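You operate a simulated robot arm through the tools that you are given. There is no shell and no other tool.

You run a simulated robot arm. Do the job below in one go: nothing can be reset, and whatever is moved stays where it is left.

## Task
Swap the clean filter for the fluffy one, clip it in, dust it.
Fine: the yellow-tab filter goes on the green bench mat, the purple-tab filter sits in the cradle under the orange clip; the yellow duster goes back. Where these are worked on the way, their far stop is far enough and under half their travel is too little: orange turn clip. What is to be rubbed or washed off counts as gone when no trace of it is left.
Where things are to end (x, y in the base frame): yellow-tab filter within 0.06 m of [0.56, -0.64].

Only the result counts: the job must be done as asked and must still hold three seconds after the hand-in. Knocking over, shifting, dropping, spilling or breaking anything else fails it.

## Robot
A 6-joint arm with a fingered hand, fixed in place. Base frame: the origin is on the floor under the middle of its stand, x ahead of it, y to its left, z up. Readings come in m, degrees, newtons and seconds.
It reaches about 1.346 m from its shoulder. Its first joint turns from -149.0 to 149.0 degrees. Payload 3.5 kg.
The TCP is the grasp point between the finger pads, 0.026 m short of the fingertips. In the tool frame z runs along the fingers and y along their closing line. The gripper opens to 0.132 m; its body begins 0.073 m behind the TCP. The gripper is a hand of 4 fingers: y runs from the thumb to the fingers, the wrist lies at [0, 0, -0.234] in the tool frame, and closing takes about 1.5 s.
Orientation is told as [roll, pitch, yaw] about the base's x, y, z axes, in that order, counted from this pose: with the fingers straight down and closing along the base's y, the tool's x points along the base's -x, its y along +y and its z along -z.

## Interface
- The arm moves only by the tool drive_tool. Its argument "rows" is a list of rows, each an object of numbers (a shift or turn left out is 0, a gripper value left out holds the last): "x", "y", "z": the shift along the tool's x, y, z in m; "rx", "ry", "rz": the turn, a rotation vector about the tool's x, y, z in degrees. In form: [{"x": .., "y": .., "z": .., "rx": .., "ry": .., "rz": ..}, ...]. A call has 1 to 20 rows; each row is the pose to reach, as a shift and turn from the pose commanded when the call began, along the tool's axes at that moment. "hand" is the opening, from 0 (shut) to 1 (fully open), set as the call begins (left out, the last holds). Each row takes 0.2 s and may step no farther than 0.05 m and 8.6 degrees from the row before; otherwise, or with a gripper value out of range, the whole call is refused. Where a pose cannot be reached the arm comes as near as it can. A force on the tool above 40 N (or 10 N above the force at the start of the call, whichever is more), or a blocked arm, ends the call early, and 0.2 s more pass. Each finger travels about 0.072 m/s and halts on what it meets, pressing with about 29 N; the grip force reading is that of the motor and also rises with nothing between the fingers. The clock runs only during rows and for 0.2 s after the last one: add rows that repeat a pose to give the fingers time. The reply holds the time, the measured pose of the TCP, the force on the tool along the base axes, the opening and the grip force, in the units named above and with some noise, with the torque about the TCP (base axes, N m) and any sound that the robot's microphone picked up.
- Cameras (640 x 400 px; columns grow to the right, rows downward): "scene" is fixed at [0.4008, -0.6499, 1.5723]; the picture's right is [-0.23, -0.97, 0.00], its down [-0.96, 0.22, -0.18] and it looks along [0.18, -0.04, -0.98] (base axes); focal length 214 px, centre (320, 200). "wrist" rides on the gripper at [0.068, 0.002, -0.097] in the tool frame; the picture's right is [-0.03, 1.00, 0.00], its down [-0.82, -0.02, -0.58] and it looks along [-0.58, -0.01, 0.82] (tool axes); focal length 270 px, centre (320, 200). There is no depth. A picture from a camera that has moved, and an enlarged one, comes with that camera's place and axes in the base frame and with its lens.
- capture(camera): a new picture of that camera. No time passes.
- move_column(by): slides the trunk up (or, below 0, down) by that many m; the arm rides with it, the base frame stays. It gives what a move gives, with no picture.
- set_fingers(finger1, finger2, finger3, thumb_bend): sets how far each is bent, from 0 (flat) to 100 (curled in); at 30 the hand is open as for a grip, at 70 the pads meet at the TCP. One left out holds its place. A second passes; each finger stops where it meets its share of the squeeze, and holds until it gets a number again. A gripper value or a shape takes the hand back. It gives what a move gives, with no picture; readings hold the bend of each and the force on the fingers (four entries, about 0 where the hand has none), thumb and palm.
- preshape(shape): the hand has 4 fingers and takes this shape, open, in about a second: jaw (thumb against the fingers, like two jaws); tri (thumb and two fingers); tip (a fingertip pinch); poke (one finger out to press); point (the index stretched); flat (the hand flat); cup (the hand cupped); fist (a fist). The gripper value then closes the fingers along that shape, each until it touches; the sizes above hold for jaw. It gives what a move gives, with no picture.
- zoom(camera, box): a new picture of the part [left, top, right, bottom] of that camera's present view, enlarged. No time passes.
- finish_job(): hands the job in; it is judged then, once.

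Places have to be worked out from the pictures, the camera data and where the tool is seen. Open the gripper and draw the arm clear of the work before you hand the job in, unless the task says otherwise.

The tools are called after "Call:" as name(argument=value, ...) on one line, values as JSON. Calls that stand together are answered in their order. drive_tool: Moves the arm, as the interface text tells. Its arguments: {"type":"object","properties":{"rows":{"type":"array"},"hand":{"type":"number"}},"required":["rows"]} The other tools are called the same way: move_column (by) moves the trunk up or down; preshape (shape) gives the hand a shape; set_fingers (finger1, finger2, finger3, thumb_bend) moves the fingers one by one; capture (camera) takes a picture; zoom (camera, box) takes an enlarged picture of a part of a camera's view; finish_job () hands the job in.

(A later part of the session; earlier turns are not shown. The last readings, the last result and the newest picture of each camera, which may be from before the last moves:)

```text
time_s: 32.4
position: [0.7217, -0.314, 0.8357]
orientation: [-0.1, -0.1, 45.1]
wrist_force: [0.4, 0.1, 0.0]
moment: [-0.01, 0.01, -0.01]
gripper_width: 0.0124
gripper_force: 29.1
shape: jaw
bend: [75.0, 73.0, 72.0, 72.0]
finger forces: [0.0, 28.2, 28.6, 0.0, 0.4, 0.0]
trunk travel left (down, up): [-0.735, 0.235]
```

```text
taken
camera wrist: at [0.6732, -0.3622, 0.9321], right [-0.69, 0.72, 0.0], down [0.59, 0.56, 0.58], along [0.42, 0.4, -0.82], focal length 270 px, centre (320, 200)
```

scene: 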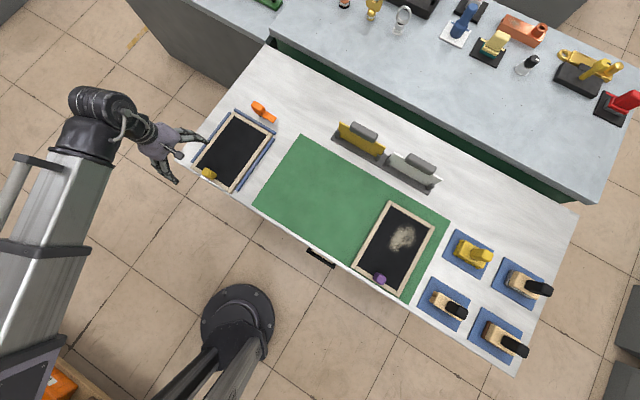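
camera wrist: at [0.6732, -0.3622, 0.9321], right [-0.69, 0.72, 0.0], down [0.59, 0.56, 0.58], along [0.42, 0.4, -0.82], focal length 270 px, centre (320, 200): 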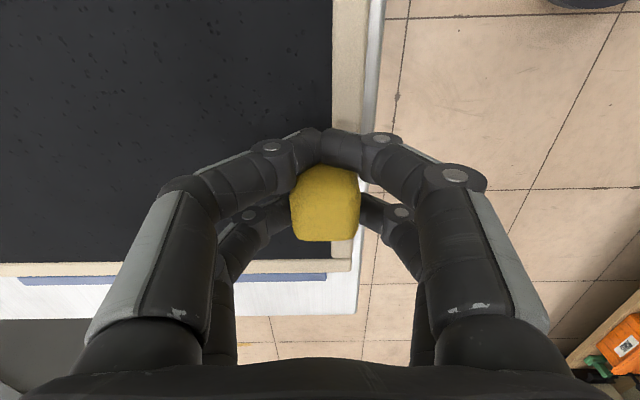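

Only one finger pair (fingers 2/3) caught the tab's edge; the pairs are about 4 cm apart while the tab is 2.6 cm wide. I open, rise, and check whether another hand shape brings the fingers closer together.

Call:
drive_tool(rows=[{"z": 0}, {"z": 0}, {"z": 0}, {"z": 0}, {"z": 0}, {"z": 0}, {"z": 0}, {"z": 0}, {"z": 0}], hand=1)

Call:
move_column(by=0.09)

Call:
preshape(shape="tri")

Call:
capture(camera="wrist")

Call:
zoom(camera="scene", box=[120, 80, 280, 220])

```text
time_s: 34.4
position: [0.722, -0.3156, 0.8366]
orientation: [0.1, -0.1, 45.1]
wrist_force: [-0.1, -0.1, -0.4]
moment: [0.02, 0.0, 0.0]
gripper_width: 0.132
gripper_force: 0.0
shape: jaw
bend: [30.0, 30.0, 30.0, 30.0]
finger forces: [0.1, 0.0, 0.0, 0.0, 0.0, 0.0]
trunk travel left (down, up): [-0.735, 0.235]
```

```text
time_s: 35.6
position: [0.7214, -0.3131, 0.9265]
orientation: [0.0, -0.1, 45.2]
wrist_force: [-0.5, -0.6, -0.8]
moment: [0.01, 0.02, -0.02]
gripper_width: 0.132
gripper_force: 0.0
shape: jaw
bend: [30.0, 30.0, 30.0, 30.0]
finger forces: [0.0, 0.0, 0.0, 0.0, 0.0, 0.0]
trunk travel left (down, up): [-0.825, 0.145]
```

```text
time_s: 36.5
position: [0.7208, -0.3136, 0.9255]
orientation: [-0.1, 0.0, 45.1]
wrist_force: [-0.2, 0.7, -0.8]
moment: [0.03, -0.03, 0.01]
gripper_width: 0.132
gripper_force: 0.1
shape: tri
bend: [30.0, 30.0, 30.0, 30.0]
finger forces: [0.0, 0.0, 0.0, 0.1, 0.0, 0.0]
trunk travel left (down, up): [-0.825, 0.145]
```

```text
taken
camera wrist: at [0.673, -0.3621, 1.0222], right [-0.69, 0.72, 0.0], down [0.59, 0.56, 0.58], along [0.42, 0.4, -0.82], focal length 270 px, centre (320, 200)
```

wrist: 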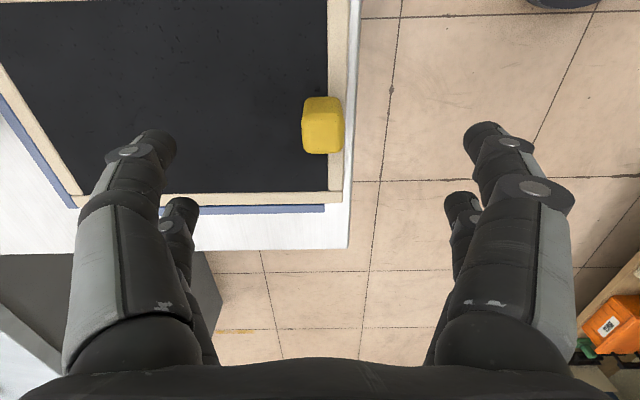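

```text
2.86 times, centred on (200, 150) of scene
camera zoom: at [0.4008, -0.6499, 1.5723], right [-0.23, -0.97, 0.0], down [-0.96, 0.22, -0.18], along [0.18, -0.04, -0.98], focal length 613 px, centre (663, 343)
```

zoom: 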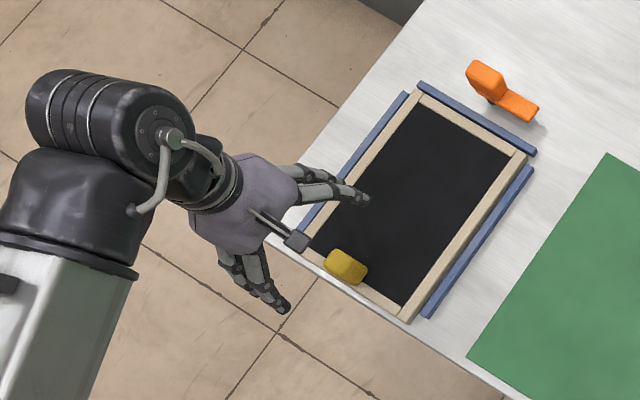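

The spacing does not change, so I'll centre one finger pair (finger 1 + thumb, 2 cm off the TCP) on the tab: jaw shape again, shift +2 cm along w, lower, and close.

Call:
preshape(shape="jaw")

Call:
drive_tool(rows=[{"x": -0.021}, {"x": -0.021}], hand=1)

Call:
move_column(by=-0.092)

Call:
drive_tool(rows=[{"z": 0}, {"z": 0}, {"z": 0}, {"z": 0}, {"z": 0}, {"z": 0}, {"z": 0}, {"z": 0}, {"z": 0}], hand=0)

Call:
capture(camera="wrist")

```text
time_s: 37.4
position: [0.7219, -0.3152, 0.9274]
orientation: [0.0, -0.1, 45.1]
wrist_force: [-0.2, -0.6, -0.1]
moment: [-0.02, -0.01, 0.03]
gripper_width: 0.1319
gripper_force: 0.2
shape: jaw
bend: [30.0, 30.0, 30.0, 30.0]
finger forces: [0.0, 0.0, 0.0, 0.0, 0.1, 0.0]
trunk travel left (down, up): [-0.825, 0.145]
```

```text
time_s: 38.0
position: [0.7364, -0.3007, 0.9264]
orientation: [-0.1, 0.0, 45.0]
wrist_force: [-0.1, 1.3, -0.2]
moment: [-0.04, -0.03, -0.03]
gripper_width: 0.1319
gripper_force: 0.0
shape: jaw
bend: [30.0, 30.0, 30.0, 30.0]
finger forces: [0.0, 0.1, 0.0, 0.0, 0.0, 0.1]
trunk travel left (down, up): [-0.825, 0.145]
```

```text
time_s: 39.3
position: [0.7369, -0.3008, 0.8346]
orientation: [0.0, -0.1, 45.2]
wrist_force: [-0.5, 0.4, 0.0]
moment: [0.01, 0.04, 0.04]
gripper_width: 0.1319
gripper_force: 0.0
shape: jaw
bend: [30.0, 30.0, 30.0, 30.0]
finger forces: [0.1, 0.0, 0.0, 0.0, 0.0, 0.1]
trunk travel left (down, up): [-0.733, 0.237]
```

```text
time_s: 41.3
position: [0.7362, -0.2993, 0.8336]
orientation: [0.0, -0.1, 45.0]
wrist_force: [1.1, -0.6, 0.5]
moment: [-0.01, -0.02, 0.0]
gripper_width: 0.0097
gripper_force: 28.9
shape: jaw
bend: [73.0, 61.0, 61.0, 70.0]
finger forces: [25.5, 0.0, 0.0, 0.0, 25.9, 0.1]
trunk travel left (down, up): [-0.733, 0.237]
```

```text
taken
camera wrist: at [0.6882, -0.3477, 0.9301], right [-0.69, 0.72, 0.0], down [0.59, 0.56, 0.58], along [0.42, 0.4, -0.82], focal length 270 px, centre (320, 200)
```

wrist: 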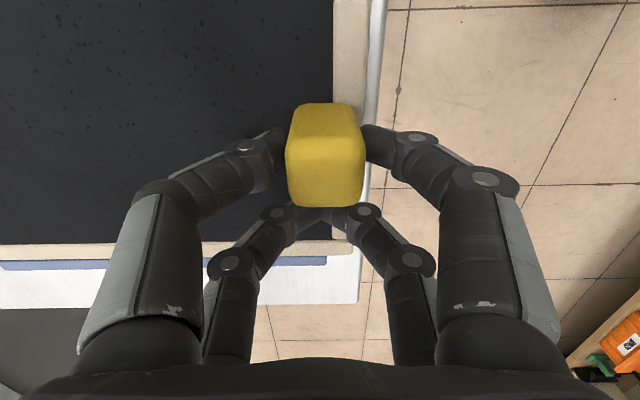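

Finger 1 and thumb now grip the tab centrally (≈26 N each). I lift a little (1.5 cm) and check for droop.

Call:
move_column(by=0.015)

Call:
capture(camera="wrist")

Call:
zoom(camera="scene", box=[150, 80, 310, 220])

```text
time_s: 41.9
position: [0.7369, -0.2992, 0.8488]
orientation: [0.0, -0.1, 45.1]
wrist_force: [-0.5, 0.3, -2.1]
moment: [0.15, 0.05, 0.0]
gripper_width: 0.0101
gripper_force: 29.3
shape: jaw
bend: [74.0, 61.0, 61.0, 70.0]
finger forces: [27.6, 0.0, 0.0, 0.0, 27.5, 0.0]
trunk travel left (down, up): [-0.748, 0.222]
```

```text
taken
camera wrist: at [0.6882, -0.3476, 0.9451], right [-0.69, 0.72, 0.0], down [0.59, 0.56, 0.58], along [0.42, 0.4, -0.82], focal length 270 px, centre (320, 200)
```

wrist: 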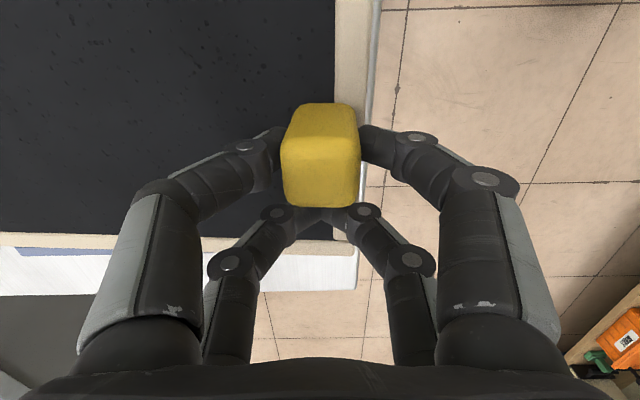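

```text
2.86 times, centred on (230, 150) of scene
camera zoom: at [0.4008, -0.6499, 1.5723], right [-0.23, -0.97, 0.0], down [-0.96, 0.22, -0.18], along [0.18, -0.04, -0.98], focal length 613 px, centre (577, 343)
```

zoom: 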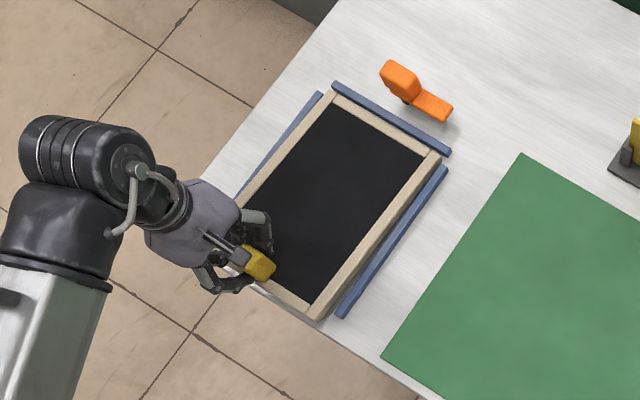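

Wrist force is only about −2 N, so the filter is light. I lift further.

Call:
move_column(by=0.04)

Call:
capture(camera="wrist")

Call:
zoom(camera="scene", box=[150, 80, 310, 220])

```text
time_s: 42.7
position: [0.7378, -0.3001, 0.8895]
orientation: [0.0, 0.0, 45.1]
wrist_force: [-0.6, -0.1, -4.4]
moment: [0.28, 0.2, 0.01]
gripper_width: 0.0095
gripper_force: 28.7
shape: jaw
bend: [76.0, 61.0, 61.0, 70.0]
finger forces: [29.9, 0.0, 0.0, 0.0, 30.8, 0.0]
trunk travel left (down, up): [-0.788, 0.182]
```

```text
taken
camera wrist: at [0.6884, -0.3477, 0.985], right [-0.69, 0.72, 0.0], down [0.59, 0.56, 0.58], along [0.42, 0.4, -0.82], focal length 270 px, centre (320, 200)
```

wrist: 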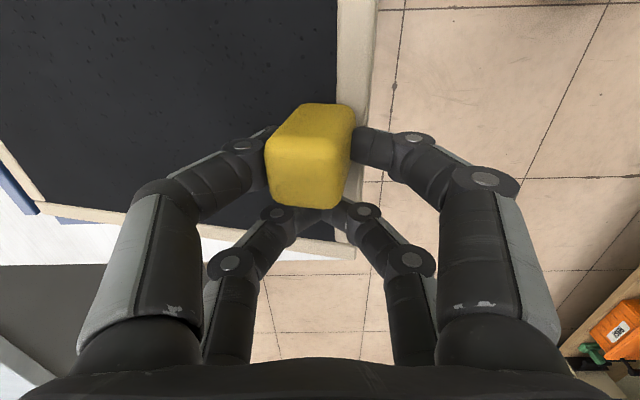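

```text
2.86 times, centred on (230, 150) of scene
camera zoom: at [0.4008, -0.6499, 1.5723], right [-0.23, -0.97, 0.0], down [-0.96, 0.22, -0.18], along [0.18, -0.04, -0.98], focal length 613 px, centre (577, 343)
```

zoom: 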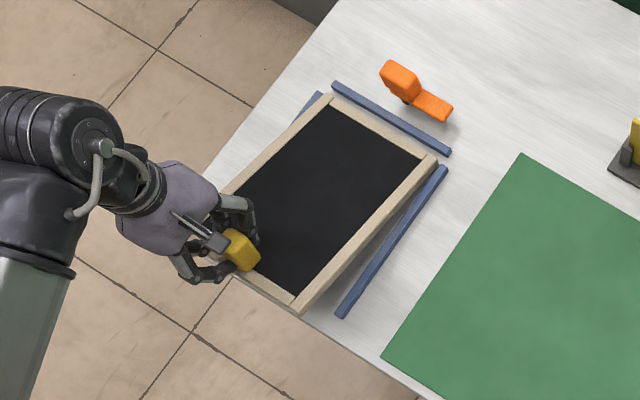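

The near end rises while the far end still rests (the tab pivots a bit in the grip). I continue lifting to see at what angle the grip carries it fully.

Call:
move_column(by=0.03)

Call:
capture(camera="wrist")

Call:
zoom(camera="scene", box=[150, 80, 310, 220])

```text
time_s: 43.5
position: [0.7368, -0.3009, 0.9179]
orientation: [-0.1, -0.1, 45.1]
wrist_force: [-0.4, -0.7, -2.9]
moment: [0.27, 0.22, -0.03]
gripper_width: 0.0097
gripper_force: 29.4
shape: jaw
bend: [76.0, 61.0, 61.0, 70.0]
finger forces: [30.1, 0.1, 0.0, 0.0, 30.9, 0.0]
trunk travel left (down, up): [-0.818, 0.152]
```

```text
taken
camera wrist: at [0.6884, -0.3477, 1.015], right [-0.69, 0.72, 0.0], down [0.59, 0.56, 0.58], along [0.42, 0.4, -0.82], focal length 270 px, centre (320, 200)
```

wrist: 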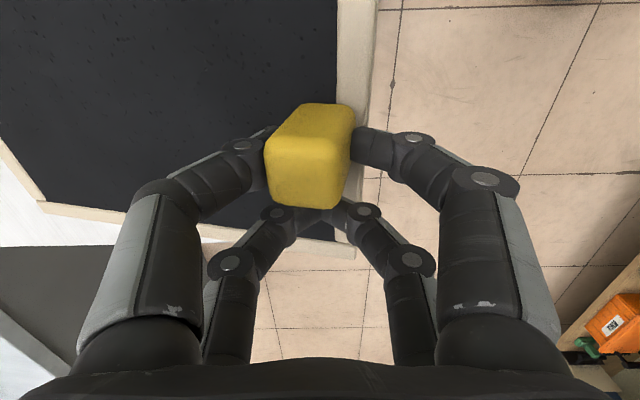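

```text
2.86 times, centred on (230, 150) of scene
camera zoom: at [0.4008, -0.6499, 1.5723], right [-0.23, -0.97, 0.0], down [-0.96, 0.22, -0.18], along [0.18, -0.04, -0.98], focal length 613 px, centre (577, 343)
```

zoom: 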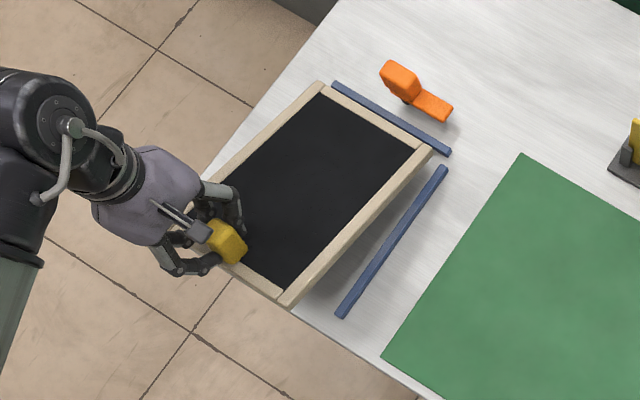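

The grip now carries the filter at a stable ~10° droop (weight ≈3–4 N). I raise it well clear of the rails and then travel sideways toward the mat.

Call:
move_column(by=0.09)

Call:
drive_tool(rows=[{"x": 0.02}, {"x": 0.05}, {"x": 0.085}, {"x": 0.12}, {"x": 0.12}])

Call:
capture(camera="scene")

```text
time_s: 44.7
position: [0.7372, -0.3, 1.0082]
orientation: [0.0, -0.1, 45.0]
wrist_force: [-0.8, 0.6, -3.0]
moment: [0.25, 0.26, 0.01]
gripper_width: 0.0096
gripper_force: 28.3
shape: jaw
bend: [76.0, 61.0, 61.0, 70.0]
finger forces: [30.1, 0.0, 0.0, 0.1, 30.7, 0.0]
trunk travel left (down, up): [-0.908, 0.062]
```

```text
time_s: 45.9
position: [0.653, -0.385, 1.0086]
orientation: [-0.1, -0.1, 45.1]
wrist_force: [0.4, -0.2, -2.9]
moment: [0.3, 0.22, 0.03]
gripper_width: 0.0097
gripper_force: 28.9
shape: jaw
bend: [76.0, 61.0, 61.0, 70.0]
finger forces: [30.2, 0.0, 0.0, 0.0, 30.8, 0.0]
trunk travel left (down, up): [-0.908, 0.062]
```

```text
taken
```

scene: 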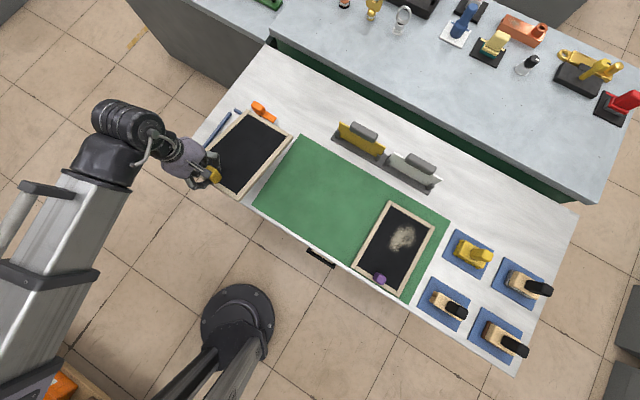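

Carried stably. Continuing sideways to the mat target.

Call:
drive_tool(rows=[{"x": 0.035}, {"x": 0.075}, {"x": 0.115}, {"x": 0.155}, {"x": 0.195}, {"x": 0.226}, {"x": 0.226}])

Call:
capture(camera="scene")

Call:
capture(camera="wrist")

```text
time_s: 47.5
position: [0.5577, -0.4885, 1.0094]
orientation: [-0.2, 1.8, 39.2]
wrist_force: [-0.6, -0.4, -3.4]
moment: [0.3, 0.19, 0.01]
gripper_width: 0.0093
gripper_force: 28.9
shape: jaw
bend: [76.0, 61.0, 61.0, 70.0]
finger forces: [30.3, 0.1, 0.0, 0.1, 31.0, 0.0]
out of reach, approached as far as the arm can: row 2, 3, 4, 5, 6, 7
trunk travel left (down, up): [-0.908, 0.062]
```

```text
taken
```

scene: 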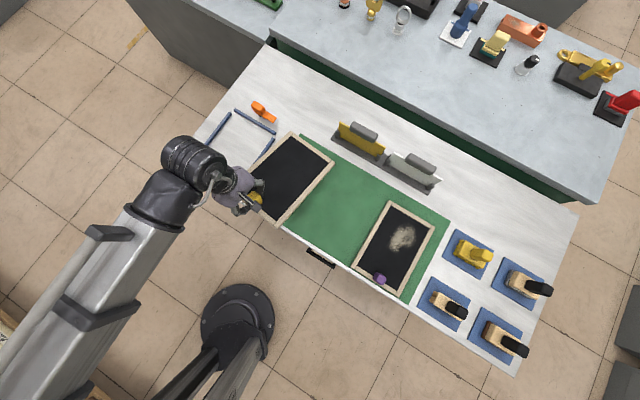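

```text
taken
camera wrist: at [0.5066, -0.5286, 1.1074], right [-0.61, 0.79, -0.01], down [0.66, 0.51, 0.55], along [0.44, 0.33, -0.83], focal length 270 px, centre (320, 200)
```

wrist: 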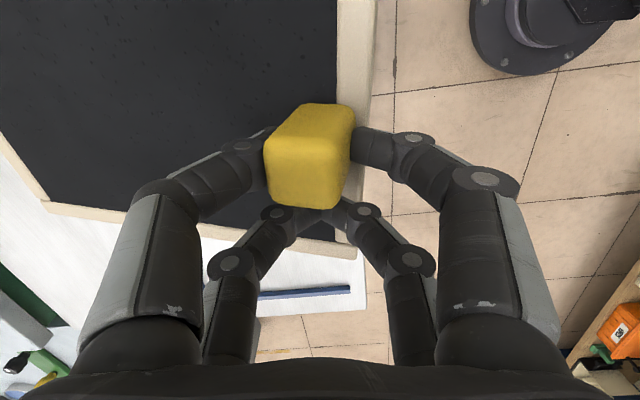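

The wrist yaw hit a limit relative to the arm's azimuth (~80°). Orientation on the mat is free, so I turn the hand to yaw ≈30° and go to a spot that centres the filter near the target, still on the mat.

Call:
drive_tool(rows=[{"rz": 4.6, "ry": -0.9}, {"rz": 9.2, "ry": -1.8}, {"rz": 9.2, "ry": -1.8, "x": 0.018, "y": -0.013}, {"rz": 9.2, "ry": -1.8, "x": 0.036, "y": -0.025}, {"rz": 9.2, "ry": -1.8, "x": 0.052, "y": -0.037}, {"rz": 9.2, "ry": -1.8, "x": 0.052, "y": -0.037}])

Call:
capture(camera="scene")

Call:
capture(camera="wrist")

```text
time_s: 48.9
position: [0.5429, -0.5445, 1.0097]
orientation: [-0.4, 0.0, 30.0]
wrist_force: [-0.6, 0.1, -2.6]
moment: [0.32, 0.13, -0.01]
gripper_width: 0.0096
gripper_force: 28.9
shape: jaw
bend: [76.0, 61.0, 61.0, 70.0]
finger forces: [30.3, 0.0, 0.0, 0.1, 31.0, 0.1]
trunk travel left (down, up): [-0.908, 0.062]
```

```text
taken
```

scene: 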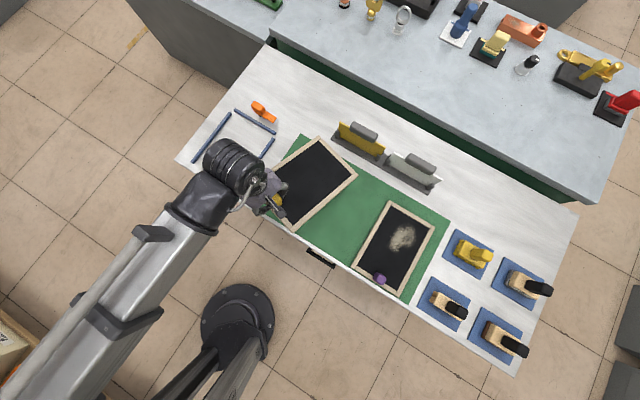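

```text
taken
camera wrist: at [0.484, -0.5772, 1.1051], right [-0.48, 0.88, -0.01], down [0.71, 0.39, 0.58], along [0.51, 0.27, -0.82], focal length 270 px, centre (320, 200)
```

wrist: 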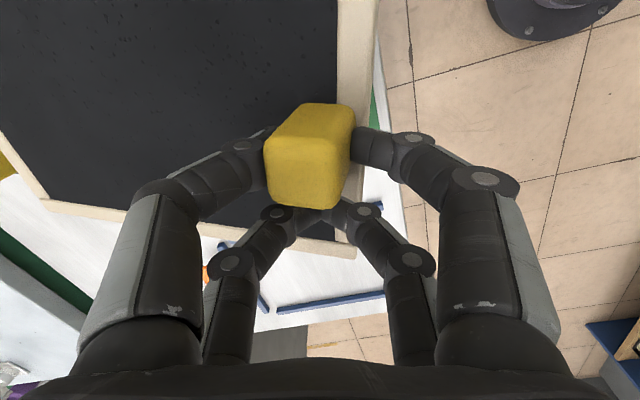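

The hand is at the place position with yaw 30°. I lower in stages: first to just above the far-end touchdown.

Call:
move_column(by=-0.105)

Call:
zoom(camera="scene", box=[220, 110, 400, 270])

```text
time_s: 50.3
position: [0.5429, -0.5442, 0.9036]
orientation: [-0.5, -0.1, 30.0]
wrist_force: [-0.9, -0.8, -3.5]
moment: [0.31, 0.1, 0.01]
gripper_width: 0.0093
gripper_force: 29.2
shape: jaw
bend: [76.0, 61.0, 61.0, 70.0]
finger forces: [30.2, 0.0, 0.1, 0.0, 31.0, 0.0]
trunk travel left (down, up): [-0.803, 0.167]
```

```text
2.50 times, centred on (310, 190) of scene
camera zoom: at [0.4008, -0.6499, 1.5723], right [-0.23, -0.97, 0.0], down [-0.96, 0.22, -0.18], along [0.18, -0.04, -0.98], focal length 536 px, centre (345, 225)
```

zoom: 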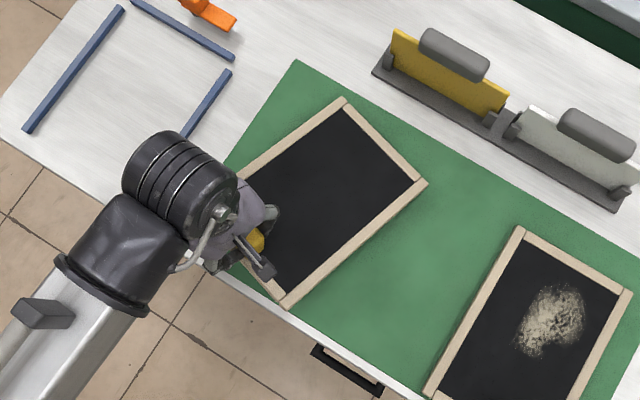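

Still clear; lowering further in small steps until the far end and then the near end rest on the mat.

Call:
move_column(by=-0.03)

Call:
move_column(by=-0.02)

Call:
capture(camera="wrist")

Call:
zoom(camera="scene", box=[220, 110, 400, 270])

```text
time_s: 51.0
position: [0.5442, -0.5443, 0.8745]
orientation: [-0.5, 0.0, 30.0]
wrist_force: [0.0, 0.0, -2.6]
moment: [0.07, 0.0, 0.02]
gripper_width: 0.0095
gripper_force: 28.9
shape: jaw
bend: [75.0, 61.0, 61.0, 70.0]
finger forces: [27.4, 0.1, 0.0, 0.1, 27.9, 0.0]
trunk travel left (down, up): [-0.773, 0.197]
```

```text
time_s: 51.7
position: [0.5444, -0.5441, 0.8548]
orientation: [-0.5, -0.1, 30.0]
wrist_force: [0.5, 0.1, -1.8]
moment: [-0.01, -0.02, -0.04]
gripper_width: 0.0098
gripper_force: 28.9
shape: jaw
bend: [74.0, 61.0, 61.0, 70.0]
finger forces: [27.5, 0.0, 0.0, 0.0, 27.0, 0.0]
trunk travel left (down, up): [-0.753, 0.217]
```

```text
taken
camera wrist: at [0.484, -0.5769, 0.9502], right [-0.48, 0.88, -0.01], down [0.71, 0.39, 0.58], along [0.51, 0.27, -0.82], focal length 270 px, centre (320, 200)
```

wrist: 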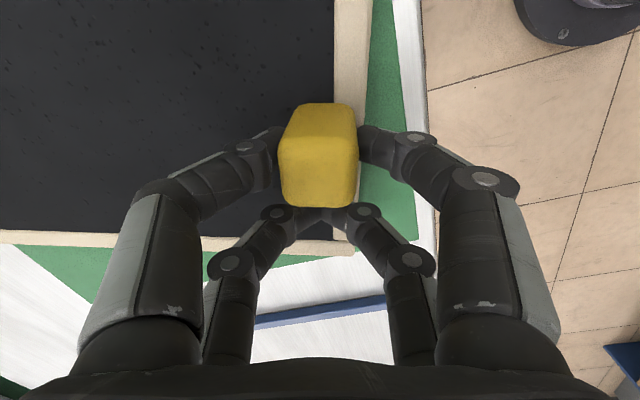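

```text
2.50 times, centred on (310, 190) of scene
camera zoom: at [0.4008, -0.6499, 1.5723], right [-0.23, -0.97, 0.0], down [-0.96, 0.22, -0.18], along [0.18, -0.04, -0.98], focal length 536 px, centre (345, 225)
```

zoom: 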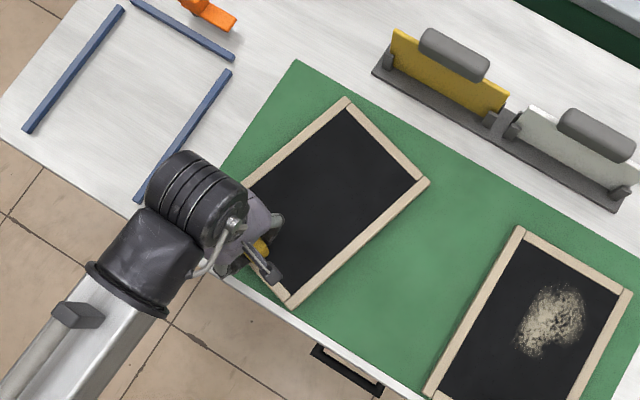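

Call:
move_column(by=-0.012)

Call:
capture(camera="wrist")

```text
time_s: 52.3
position: [0.5435, -0.5442, 0.842]
orientation: [-0.5, 0.1, 30.0]
wrist_force: [-0.6, 0.8, -1.4]
moment: [-0.05, -0.07, -0.06]
gripper_width: 0.01
gripper_force: 28.8
shape: jaw
bend: [74.0, 61.0, 61.0, 70.0]
finger forces: [28.0, 0.0, 0.0, 0.2, 26.8, 0.0]
trunk travel left (down, up): [-0.741, 0.229]
```

```text
taken
camera wrist: at [0.484, -0.5769, 0.9382], right [-0.48, 0.88, -0.01], down [0.71, 0.39, 0.58], along [0.51, 0.27, -0.82], focal length 270 px, centre (320, 200)
```

wrist: 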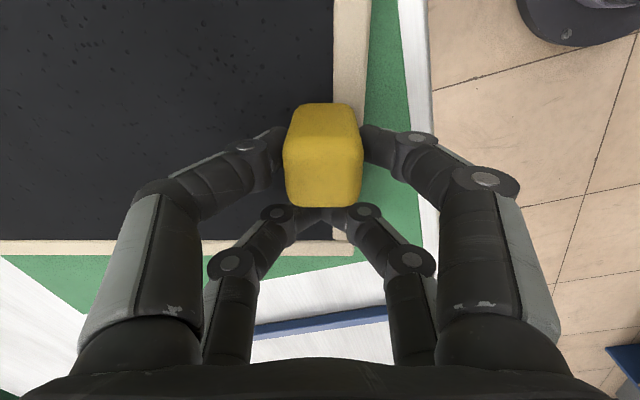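

Call:
move_column(by=-0.005)

```text
time_s: 52.9
position: [0.5434, -0.5442, 0.8372]
orientation: [-0.6, 0.0, 30.0]
wrist_force: [-0.8, 0.2, 3.8]
moment: [-0.12, 0.03, 0.02]
gripper_width: 0.0104
gripper_force: 28.6
shape: jaw
bend: [74.0, 61.0, 61.0, 70.0]
finger forces: [28.9, 0.0, 0.0, 0.0, 28.4, 0.0]
trunk travel left (down, up): [-0.736, 0.234]
```

The near end has touched the mat (+3.8 N). Releasing the tab.

Call:
drive_tool(rows=[{"z": 0}, {"z": 0}, {"z": 0}, {"z": 0}, {"z": 0}, {"z": 0}, {"z": 0}, {"z": 0}, {"z": 0}], hand=1)

Call:
move_column(by=0.13)

Call:
capture(camera="wrist")

Call:
capture(camera="scene")

```text
time_s: 54.9
position: [0.5442, -0.5443, 0.8369]
orientation: [-0.5, 0.0, 30.0]
wrist_force: [0.9, -0.2, 0.6]
moment: [0.01, -0.01, 0.01]
gripper_width: 0.1318
gripper_force: 0.1
shape: jaw
bend: [30.0, 30.0, 30.0, 30.0]
finger forces: [0.0, 0.0, 0.1, 0.0, 0.0, 0.0]
trunk travel left (down, up): [-0.736, 0.234]
```

```text
time_s: 56.4
position: [0.5441, -0.5446, 0.9669]
orientation: [-0.6, 0.0, 30.0]
wrist_force: [0.6, 0.0, -0.8]
moment: [0.01, 0.0, 0.01]
gripper_width: 0.1321
gripper_force: 0.0
shape: jaw
bend: [30.0, 30.0, 30.0, 30.0]
finger forces: [0.0, 0.0, 0.0, 0.0, 0.1, 0.0]
trunk travel left (down, up): [-0.866, 0.104]
```

```text
taken
camera wrist: at [0.484, -0.5769, 1.0632], right [-0.48, 0.88, -0.01], down [0.71, 0.39, 0.58], along [0.51, 0.27, -0.82], focal length 270 px, centre (320, 200)
```

wrist: 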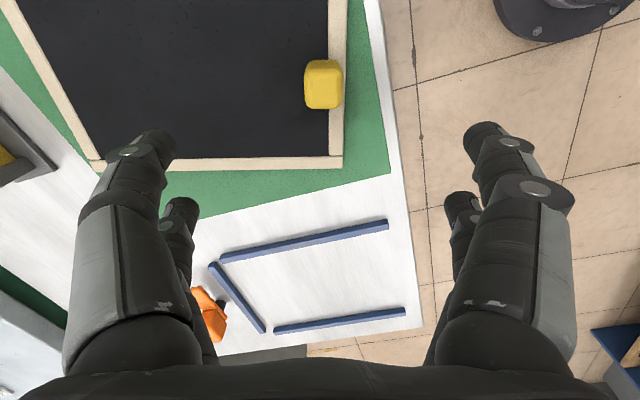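

```text
taken
```

scene: 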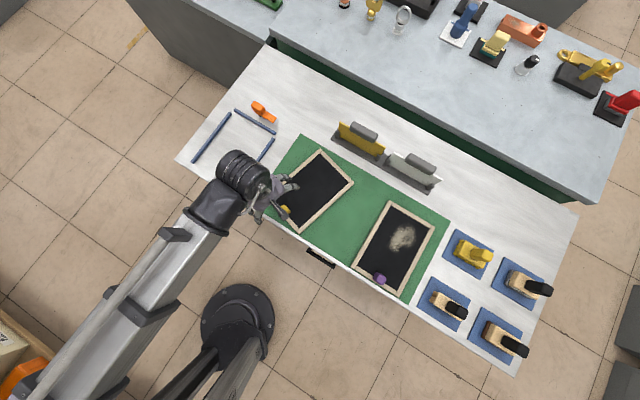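

Yellow filter is placed on the mat. My model of the wrist limits says yaw −135° should be usable both at the purple tab and at the cradle, so I level the roll, then rotate to −135° while moving above the purple tab.

Call:
drive_tool(rows=[{"rx": -0.6}, {"rx": -0.6}])

Call:
drive_tool(rows=[{"rz": 8.25, "x": 0.0212, "y": -0.004}, {"rz": 16.5, "x": 0.0423, "y": -0.008}, {"rz": 24.75, "x": 0.0635, "y": -0.0121}, {"rz": 33, "x": 0.0847, "y": -0.0161}, {"rz": 41.25, "x": 0.1058, "y": -0.0201}, {"rz": 49.5, "x": 0.127, "y": -0.0241}, {"rz": 57.75, "x": 0.1482, "y": -0.0281}, {"rz": 66, "x": 0.1693, "y": -0.0322}, {"rz": 74.25, "x": 0.1905, "y": -0.0362}, {"rz": 82.5, "x": 0.2117, "y": -0.0402}])

Call:
capture(camera="scene")

```text
time_s: 57.0
position: [0.5432, -0.5444, 0.968]
orientation: [0.0, 0.0, 30.0]
wrist_force: [0.7, -0.2, -0.3]
moment: [0.0, -0.02, -0.06]
gripper_width: 0.1315
gripper_force: 0.1
shape: jaw
bend: [30.0, 30.0, 30.0, 30.0]
finger forces: [0.0, 0.1, 0.0, 0.1, 0.1, 0.0]
trunk travel left (down, up): [-0.866, 0.104]
```

```text
time_s: 59.2
position: [0.3804, -0.6866, 0.9662]
orientation: [0.1, 0.0, -52.6]
wrist_force: [0.0, 0.0, 0.0]
moment: [0.04, -0.02, 0.01]
gripper_width: 0.1319
gripper_force: 0.1
shape: jaw
bend: [30.0, 30.0, 30.0, 30.0]
finger forces: [0.0, 0.1, 0.1, 0.1, 0.0, 0.0]
trunk travel left (down, up): [-0.866, 0.104]
```

```text
taken
```

scene: 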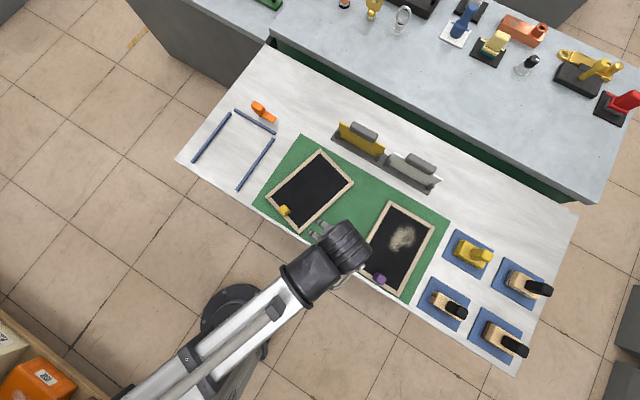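

Moving well with no reach warnings. I zoom on the placed filter to verify it, then continue.

Call:
zoom(camera="scene", box=[240, 120, 380, 260])

Call:
drive_tool(rows=[{"rz": 8.25, "x": 0.002, "y": -0.0215}, {"rz": 16.5, "x": 0.004, "y": -0.043}, {"rz": 16.5, "x": 0.004, "y": -0.043}])

```text
2.86 times, centred on (310, 190) of scene
camera zoom: at [0.4008, -0.6499, 1.5723], right [-0.23, -0.97, 0.0], down [-0.96, 0.22, -0.18], along [0.18, -0.04, -0.98], focal length 613 px, centre (349, 229)
```

zoom: 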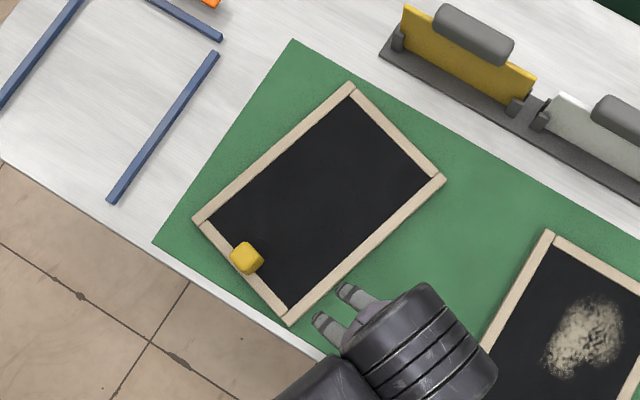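

```text
time_s: 60.0
position: [0.3472, -0.709, 0.9678]
orientation: [0.1, 0.0, -69.1]
wrist_force: [-0.3, -0.2, 0.5]
moment: [-0.02, 0.03, -0.01]
gripper_width: 0.1318
gripper_force: 0.0
shape: jaw
bend: [30.0, 30.0, 30.0, 30.0]
finger forces: [0.0, 0.0, 0.0, 0.0, 0.0, 0.0]
trunk travel left (down, up): [-0.866, 0.104]
```

Yellow filter centre is at about (0.584, −0.652), within 3 cm of the target, and fully on the mat. Continuing to above the purple tab with yaw −135°.

Call:
drive_tool(rows=[{"rz": 8.2, "x": -0.008, "y": -0.02}, {"rz": 16.4, "x": -0.016, "y": -0.041}, {"rz": 24.6, "x": -0.024, "y": -0.061}, {"rz": 32.8, "x": -0.031, "y": -0.081}, {"rz": 41, "x": -0.039, "y": -0.102}, {"rz": 49.2, "x": -0.047, "y": -0.122}, {"rz": 57.5, "x": -0.055, "y": -0.142}, {"rz": 65.9, "x": -0.063, "y": -0.1626}, {"rz": 65.9, "x": -0.063, "y": -0.1626}])

Call:
capture(camera="wrist")

Call:
capture(camera="scene")

```text
time_s: 62.0
position: [0.2129, -0.8255, 0.9662]
orientation: [-0.1, 0.1, -135.0]
wrist_force: [-0.6, 0.3, -0.8]
moment: [0.02, 0.01, 0.01]
gripper_width: 0.1319
gripper_force: 0.0
shape: jaw
bend: [30.0, 30.0, 30.0, 30.0]
finger forces: [0.0, 0.0, 0.1, 0.0, 0.1, 0.1]
trunk travel left (down, up): [-0.866, 0.104]
```

```text
taken
camera wrist: at [0.2641, -0.7793, 1.0634], right [0.69, -0.73, 0.0], down [-0.59, -0.56, 0.58], along [-0.42, -0.4, -0.82], focal length 270 px, centre (320, 200)
```

wrist: 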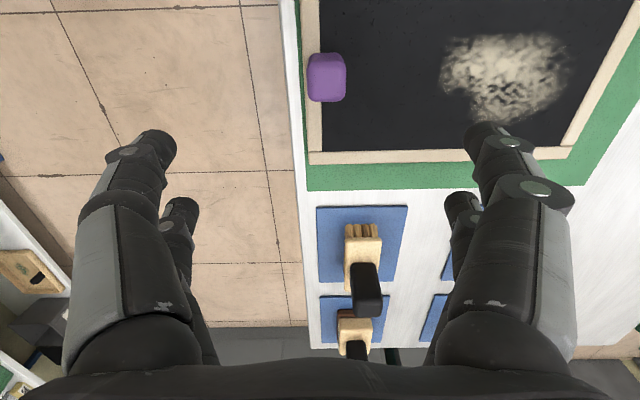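

```text
taken
```

scene: 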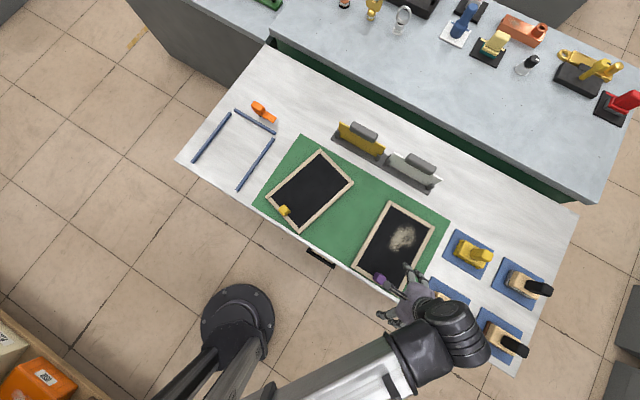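

Call:
zoom(camera="wrist", box=[260, 20, 420, 180])

```text
2.50 times, centred on (340, 100) of wrist
camera zoom: at [0.2641, -0.7793, 1.0634], right [0.69, -0.73, 0.0], down [-0.59, -0.56, 0.58], along [-0.42, -0.4, -0.82], focal length 676 px, centre (270, 450)
```

zoom: 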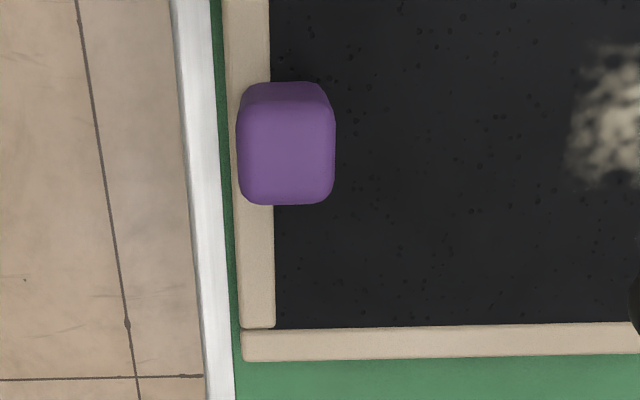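

The purple tab is at about u=0.7405, w=−0.409. I correct by 6 mm/4 mm so that finger 1 + thumb line up with it, then lower and grip.

Call:
drive_tool(rows=[{"x": 0.004, "y": 0.006}, {"x": 0.004, "y": 0.006}], hand=1)

Call:
move_column(by=-0.085)

Call:
capture(camera="wrist")

```text
time_s: 62.6
position: [0.2204, -0.8268, 0.9674]
orientation: [-0.1, 0.1, -134.9]
wrist_force: [0.7, 0.6, 0.8]
moment: [-0.02, 0.03, -0.02]
gripper_width: 0.1323
gripper_force: 0.1
shape: jaw
bend: [30.0, 30.0, 30.0, 30.0]
finger forces: [0.0, 0.1, 0.0, 0.1, 0.1, 0.1]
trunk travel left (down, up): [-0.866, 0.104]
```

```text
time_s: 63.9
position: [0.221, -0.8272, 0.8818]
orientation: [-0.2, 0.1, -134.9]
wrist_force: [0.6, 0.1, -0.3]
moment: [0.02, 0.0, 0.01]
gripper_width: 0.1318
gripper_force: 0.1
shape: jaw
bend: [30.0, 30.0, 30.0, 30.0]
finger forces: [0.1, 0.0, 0.1, 0.1, 0.0, 0.0]
trunk travel left (down, up): [-0.781, 0.189]
```

```text
taken
camera wrist: at [0.2712, -0.7802, 0.9785], right [0.69, -0.72, 0.0], down [-0.59, -0.56, 0.58], along [-0.42, -0.4, -0.82], focal length 270 px, centre (320, 200)
```

wrist: 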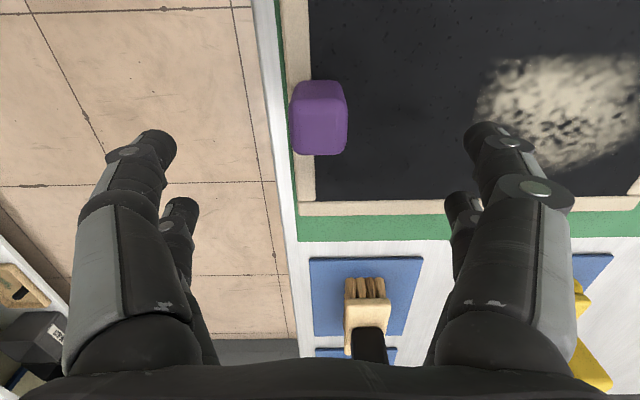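

Well aligned. Lowering the last 4.4 cm and closing on the tab.

Call:
move_column(by=-0.044)

Call:
drive_tool(rows=[{"z": 0}, {"z": 0}, {"z": 0}, {"z": 0}, {"z": 0}, {"z": 0}, {"z": 0}, {"z": 0}, {"z": 0}], hand=0)

Call:
capture(camera="wrist")

```text
time_s: 64.7
position: [0.2201, -0.827, 0.8374]
orientation: [-0.2, 0.1, -134.9]
wrist_force: [0.4, -0.7, 0.2]
moment: [-0.02, 0.01, -0.01]
gripper_width: 0.1319
gripper_force: 0.1
shape: jaw
bend: [30.0, 30.0, 30.0, 30.0]
finger forces: [0.0, 0.0, 0.1, 0.0, 0.1, 0.0]
trunk travel left (down, up): [-0.737, 0.233]
```

```text
time_s: 66.7
position: [0.221, -0.8276, 0.8377]
orientation: [-0.1, 0.1, -134.8]
wrist_force: [0.0, 0.0, 0.6]
moment: [-0.03, 0.06, 0.03]
gripper_width: 0.0118
gripper_force: 29.0
shape: jaw
bend: [73.0, 61.0, 61.0, 70.0]
finger forces: [25.4, 0.0, 0.1, 0.0, 25.9, 0.0]
trunk travel left (down, up): [-0.737, 0.233]
```

```text
taken
camera wrist: at [0.2712, -0.7803, 0.9343], right [0.69, -0.72, 0.0], down [-0.59, -0.56, 0.58], along [-0.42, -0.4, -0.82], focal length 270 px, centre (320, 200)
```

wrist: 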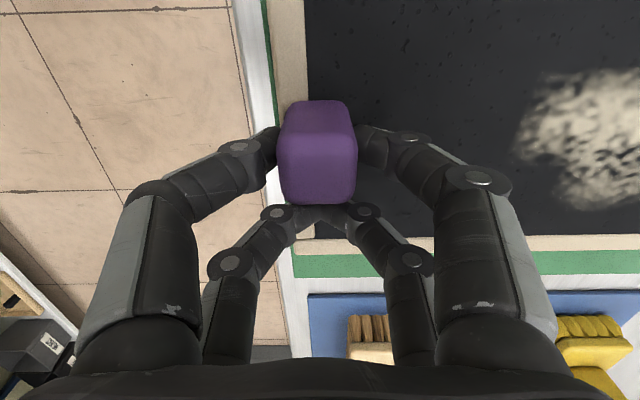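

Gripped like the first one (25–26 N on finger 1 and thumb). Lifting in steps.

Call:
move_column(by=0.05)

Call:
move_column(by=0.12)

Call:
capture(camera="wrist")

Call:
capture(camera="scene")

Call:
zoom(camera="scene", box=[170, 80, 300, 210])

```text
time_s: 67.6
position: [0.2207, -0.827, 0.8878]
orientation: [-0.1, 0.0, -134.9]
wrist_force: [0.5, -0.5, -2.9]
moment: [0.24, 0.25, 0.0]
gripper_width: 0.0124
gripper_force: 29.0
shape: jaw
bend: [71.0, 61.0, 61.0, 72.0]
finger forces: [29.7, 0.0, 0.0, 0.1, 28.9, 0.0]
trunk travel left (down, up): [-0.787, 0.183]
```

```text
time_s: 69.1
position: [0.2209, -0.8275, 1.0077]
orientation: [-0.1, 0.1, -134.9]
wrist_force: [-0.2, 0.3, -2.9]
moment: [0.21, 0.28, -0.02]
gripper_width: 0.0124
gripper_force: 29.1
shape: jaw
bend: [71.0, 61.0, 61.0, 72.0]
finger forces: [29.6, 0.0, 0.0, 0.0, 29.0, 0.1]
trunk travel left (down, up): [-0.907, 0.063]
```

```text
taken
camera wrist: at [0.2713, -0.7805, 1.1041], right [0.69, -0.72, 0.0], down [-0.59, -0.56, 0.58], along [-0.42, -0.4, -0.82], focal length 270 px, centre (320, 200)
```

wrist: 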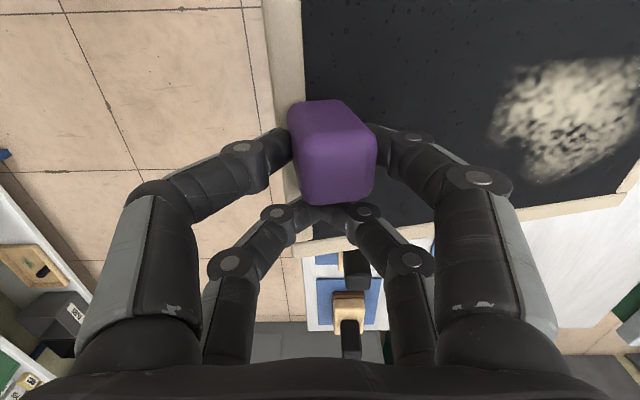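

```text
taken
```

scene: 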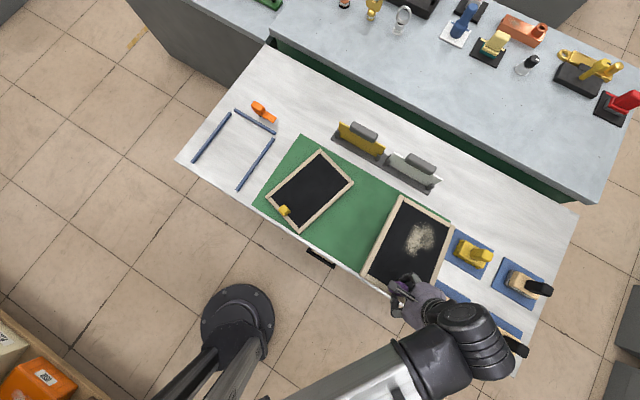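

```text
3.08 times, centred on (235, 145) of scene
camera zoom: at [0.4008, -0.6499, 1.5723], right [-0.23, -0.97, 0.0], down [-0.96, 0.22, -0.18], along [0.18, -0.04, -0.98], focal length 660 px, centre (582, 369)
```

zoom: 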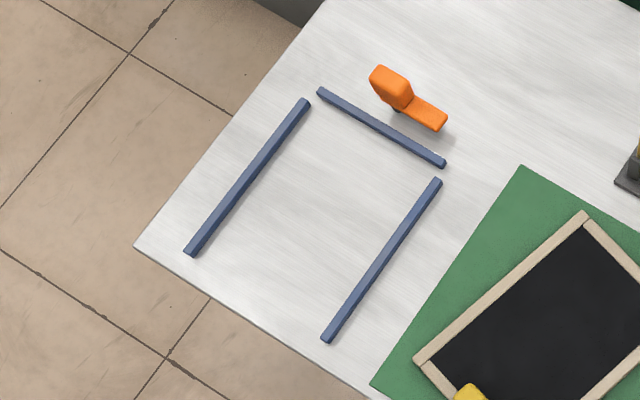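

Filter lifted with a stable droop; the cradle rails' inner edges are at about w≈0.188 and 0.393 with the far rail at u≈0.996. I carry it leftward in an outward arc, high above everything.

Call:
drive_tool(rows=[{"x": 0.012, "y": 0.002}, {"x": 0.035, "y": 0.005}, {"x": 0.065, "y": 0.009}, {"x": 0.095, "y": 0.013}, {"x": 0.125, "y": 0.017}, {"x": 0.155, "y": 0.021}, {"x": 0.185, "y": 0.025}, {"x": 0.215, "y": 0.029}, {"x": 0.245, "y": 0.033}, {"x": 0.275, "y": 0.037}, {"x": 0.305, "y": 0.041}, {"x": 0.335, "y": 0.045}, {"x": 0.345, "y": 0.046}])

Call:
capture(camera="scene")

```text
time_s: 71.9
position: [0.4958, -0.614, 1.0081]
orientation: [-0.1, 0.1, -134.9]
wrist_force: [0.1, 0.6, -2.8]
moment: [0.19, 0.32, 0.06]
gripper_width: 0.0125
gripper_force: 29.1
shape: jaw
bend: [71.0, 61.0, 61.0, 72.0]
finger forces: [29.7, 0.1, 0.0, 0.1, 29.0, 0.0]
trunk travel left (down, up): [-0.907, 0.063]
```

```text
taken
```

scene: 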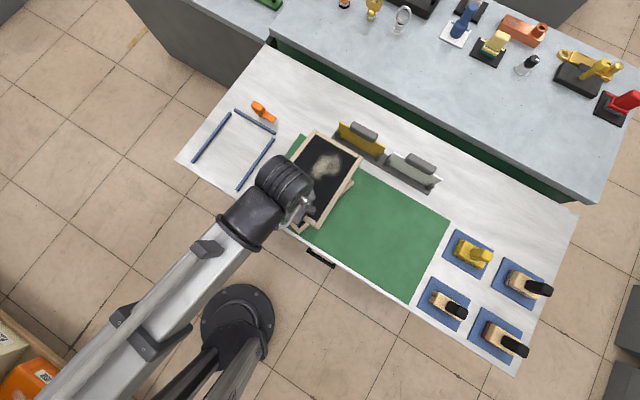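

Halfway, everything stable. Continuing to above the cradle.

Call:
drive_tool(rows=[{"x": 0.012, "y": -0.001}, {"x": 0.035, "y": -0.004}, {"x": 0.065, "y": -0.009}, {"x": 0.095, "y": -0.014}, {"x": 0.125, "y": -0.018}, {"x": 0.155, "y": -0.023}, {"x": 0.185, "y": -0.027}, {"x": 0.215, "y": -0.032}, {"x": 0.245, "y": -0.036}, {"x": 0.275, "y": -0.041}, {"x": 0.305, "y": -0.045}, {"x": 0.335, "y": -0.05}, {"x": 0.3536, "y": -0.052}, {"x": 0.3536, "y": -0.052}])

Call:
capture(camera="scene")

Call:
capture(camera="wrist")

```text
time_s: 74.9
position: [0.7114, -0.3265, 1.0074]
orientation: [-0.1, 0.1, -134.9]
wrist_force: [0.6, 0.0, -3.7]
moment: [0.21, 0.28, 0.02]
gripper_width: 0.0125
gripper_force: 28.6
shape: jaw
bend: [71.0, 61.0, 61.0, 72.0]
finger forces: [29.6, 0.1, 0.1, 0.0, 28.8, 0.0]
trunk travel left (down, up): [-0.907, 0.063]
```

```text
taken
```

scene: 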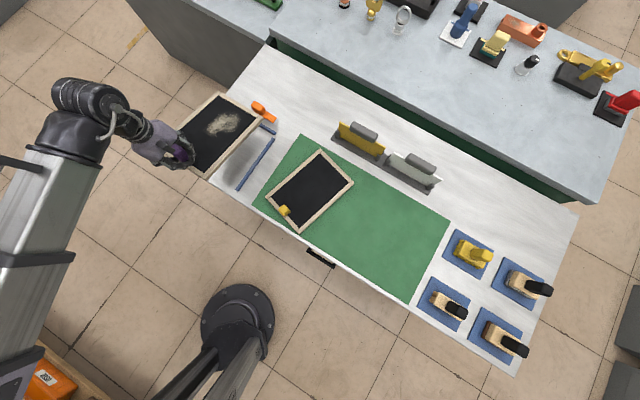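

```text
taken
camera wrist: at [0.7611, -0.279, 1.1042], right [0.69, -0.72, 0.0], down [-0.59, -0.56, 0.58], along [-0.42, -0.4, -0.82], focal length 270 px, centre (320, 200)
```

wrist: 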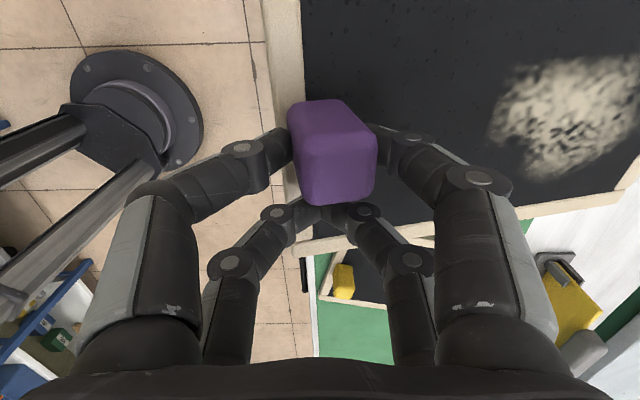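

Above the cradle, reached without warnings. Lowering until the drooping far end is about 2–3 cm above the bench, then checking alignment with the rails.

Call:
move_column(by=-0.095)

Call:
zoom(camera="scene", box=[160, 80, 300, 210])

Call:
capture(camera="wrist")

```text
time_s: 76.2
position: [0.7101, -0.326, 0.9128]
orientation: [-0.1, 0.1, -134.8]
wrist_force: [-0.2, -0.5, -3.5]
moment: [0.21, 0.28, -0.02]
gripper_width: 0.0123
gripper_force: 29.1
shape: jaw
bend: [71.0, 61.0, 61.0, 72.0]
finger forces: [29.7, 0.1, 0.0, 0.1, 29.1, 0.1]
trunk travel left (down, up): [-0.812, 0.158]
```

```text
3.08 times, centred on (230, 145) of scene
camera zoom: at [0.4008, -0.6499, 1.5723], right [-0.23, -0.97, 0.0], down [-0.96, 0.22, -0.18], along [0.18, -0.04, -0.98], focal length 660 px, centre (597, 369)
```

zoom: 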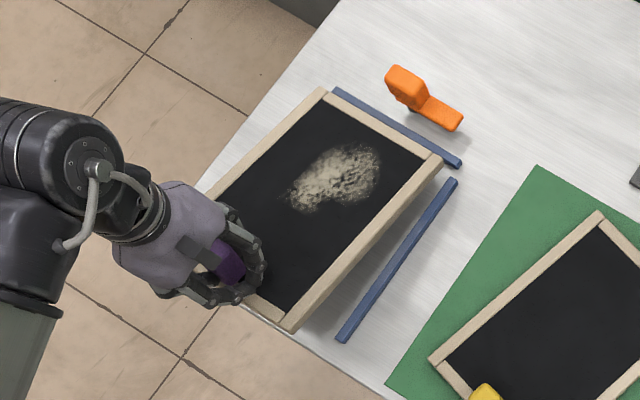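

```text
taken
camera wrist: at [0.7609, -0.2793, 1.0093], right [0.69, -0.72, 0.0], down [-0.59, -0.56, 0.58], along [-0.42, -0.4, -0.82], focal length 270 px, centre (320, 200)
```

wrist: 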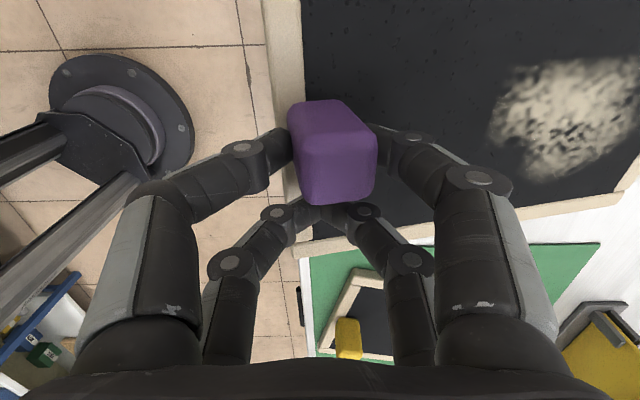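

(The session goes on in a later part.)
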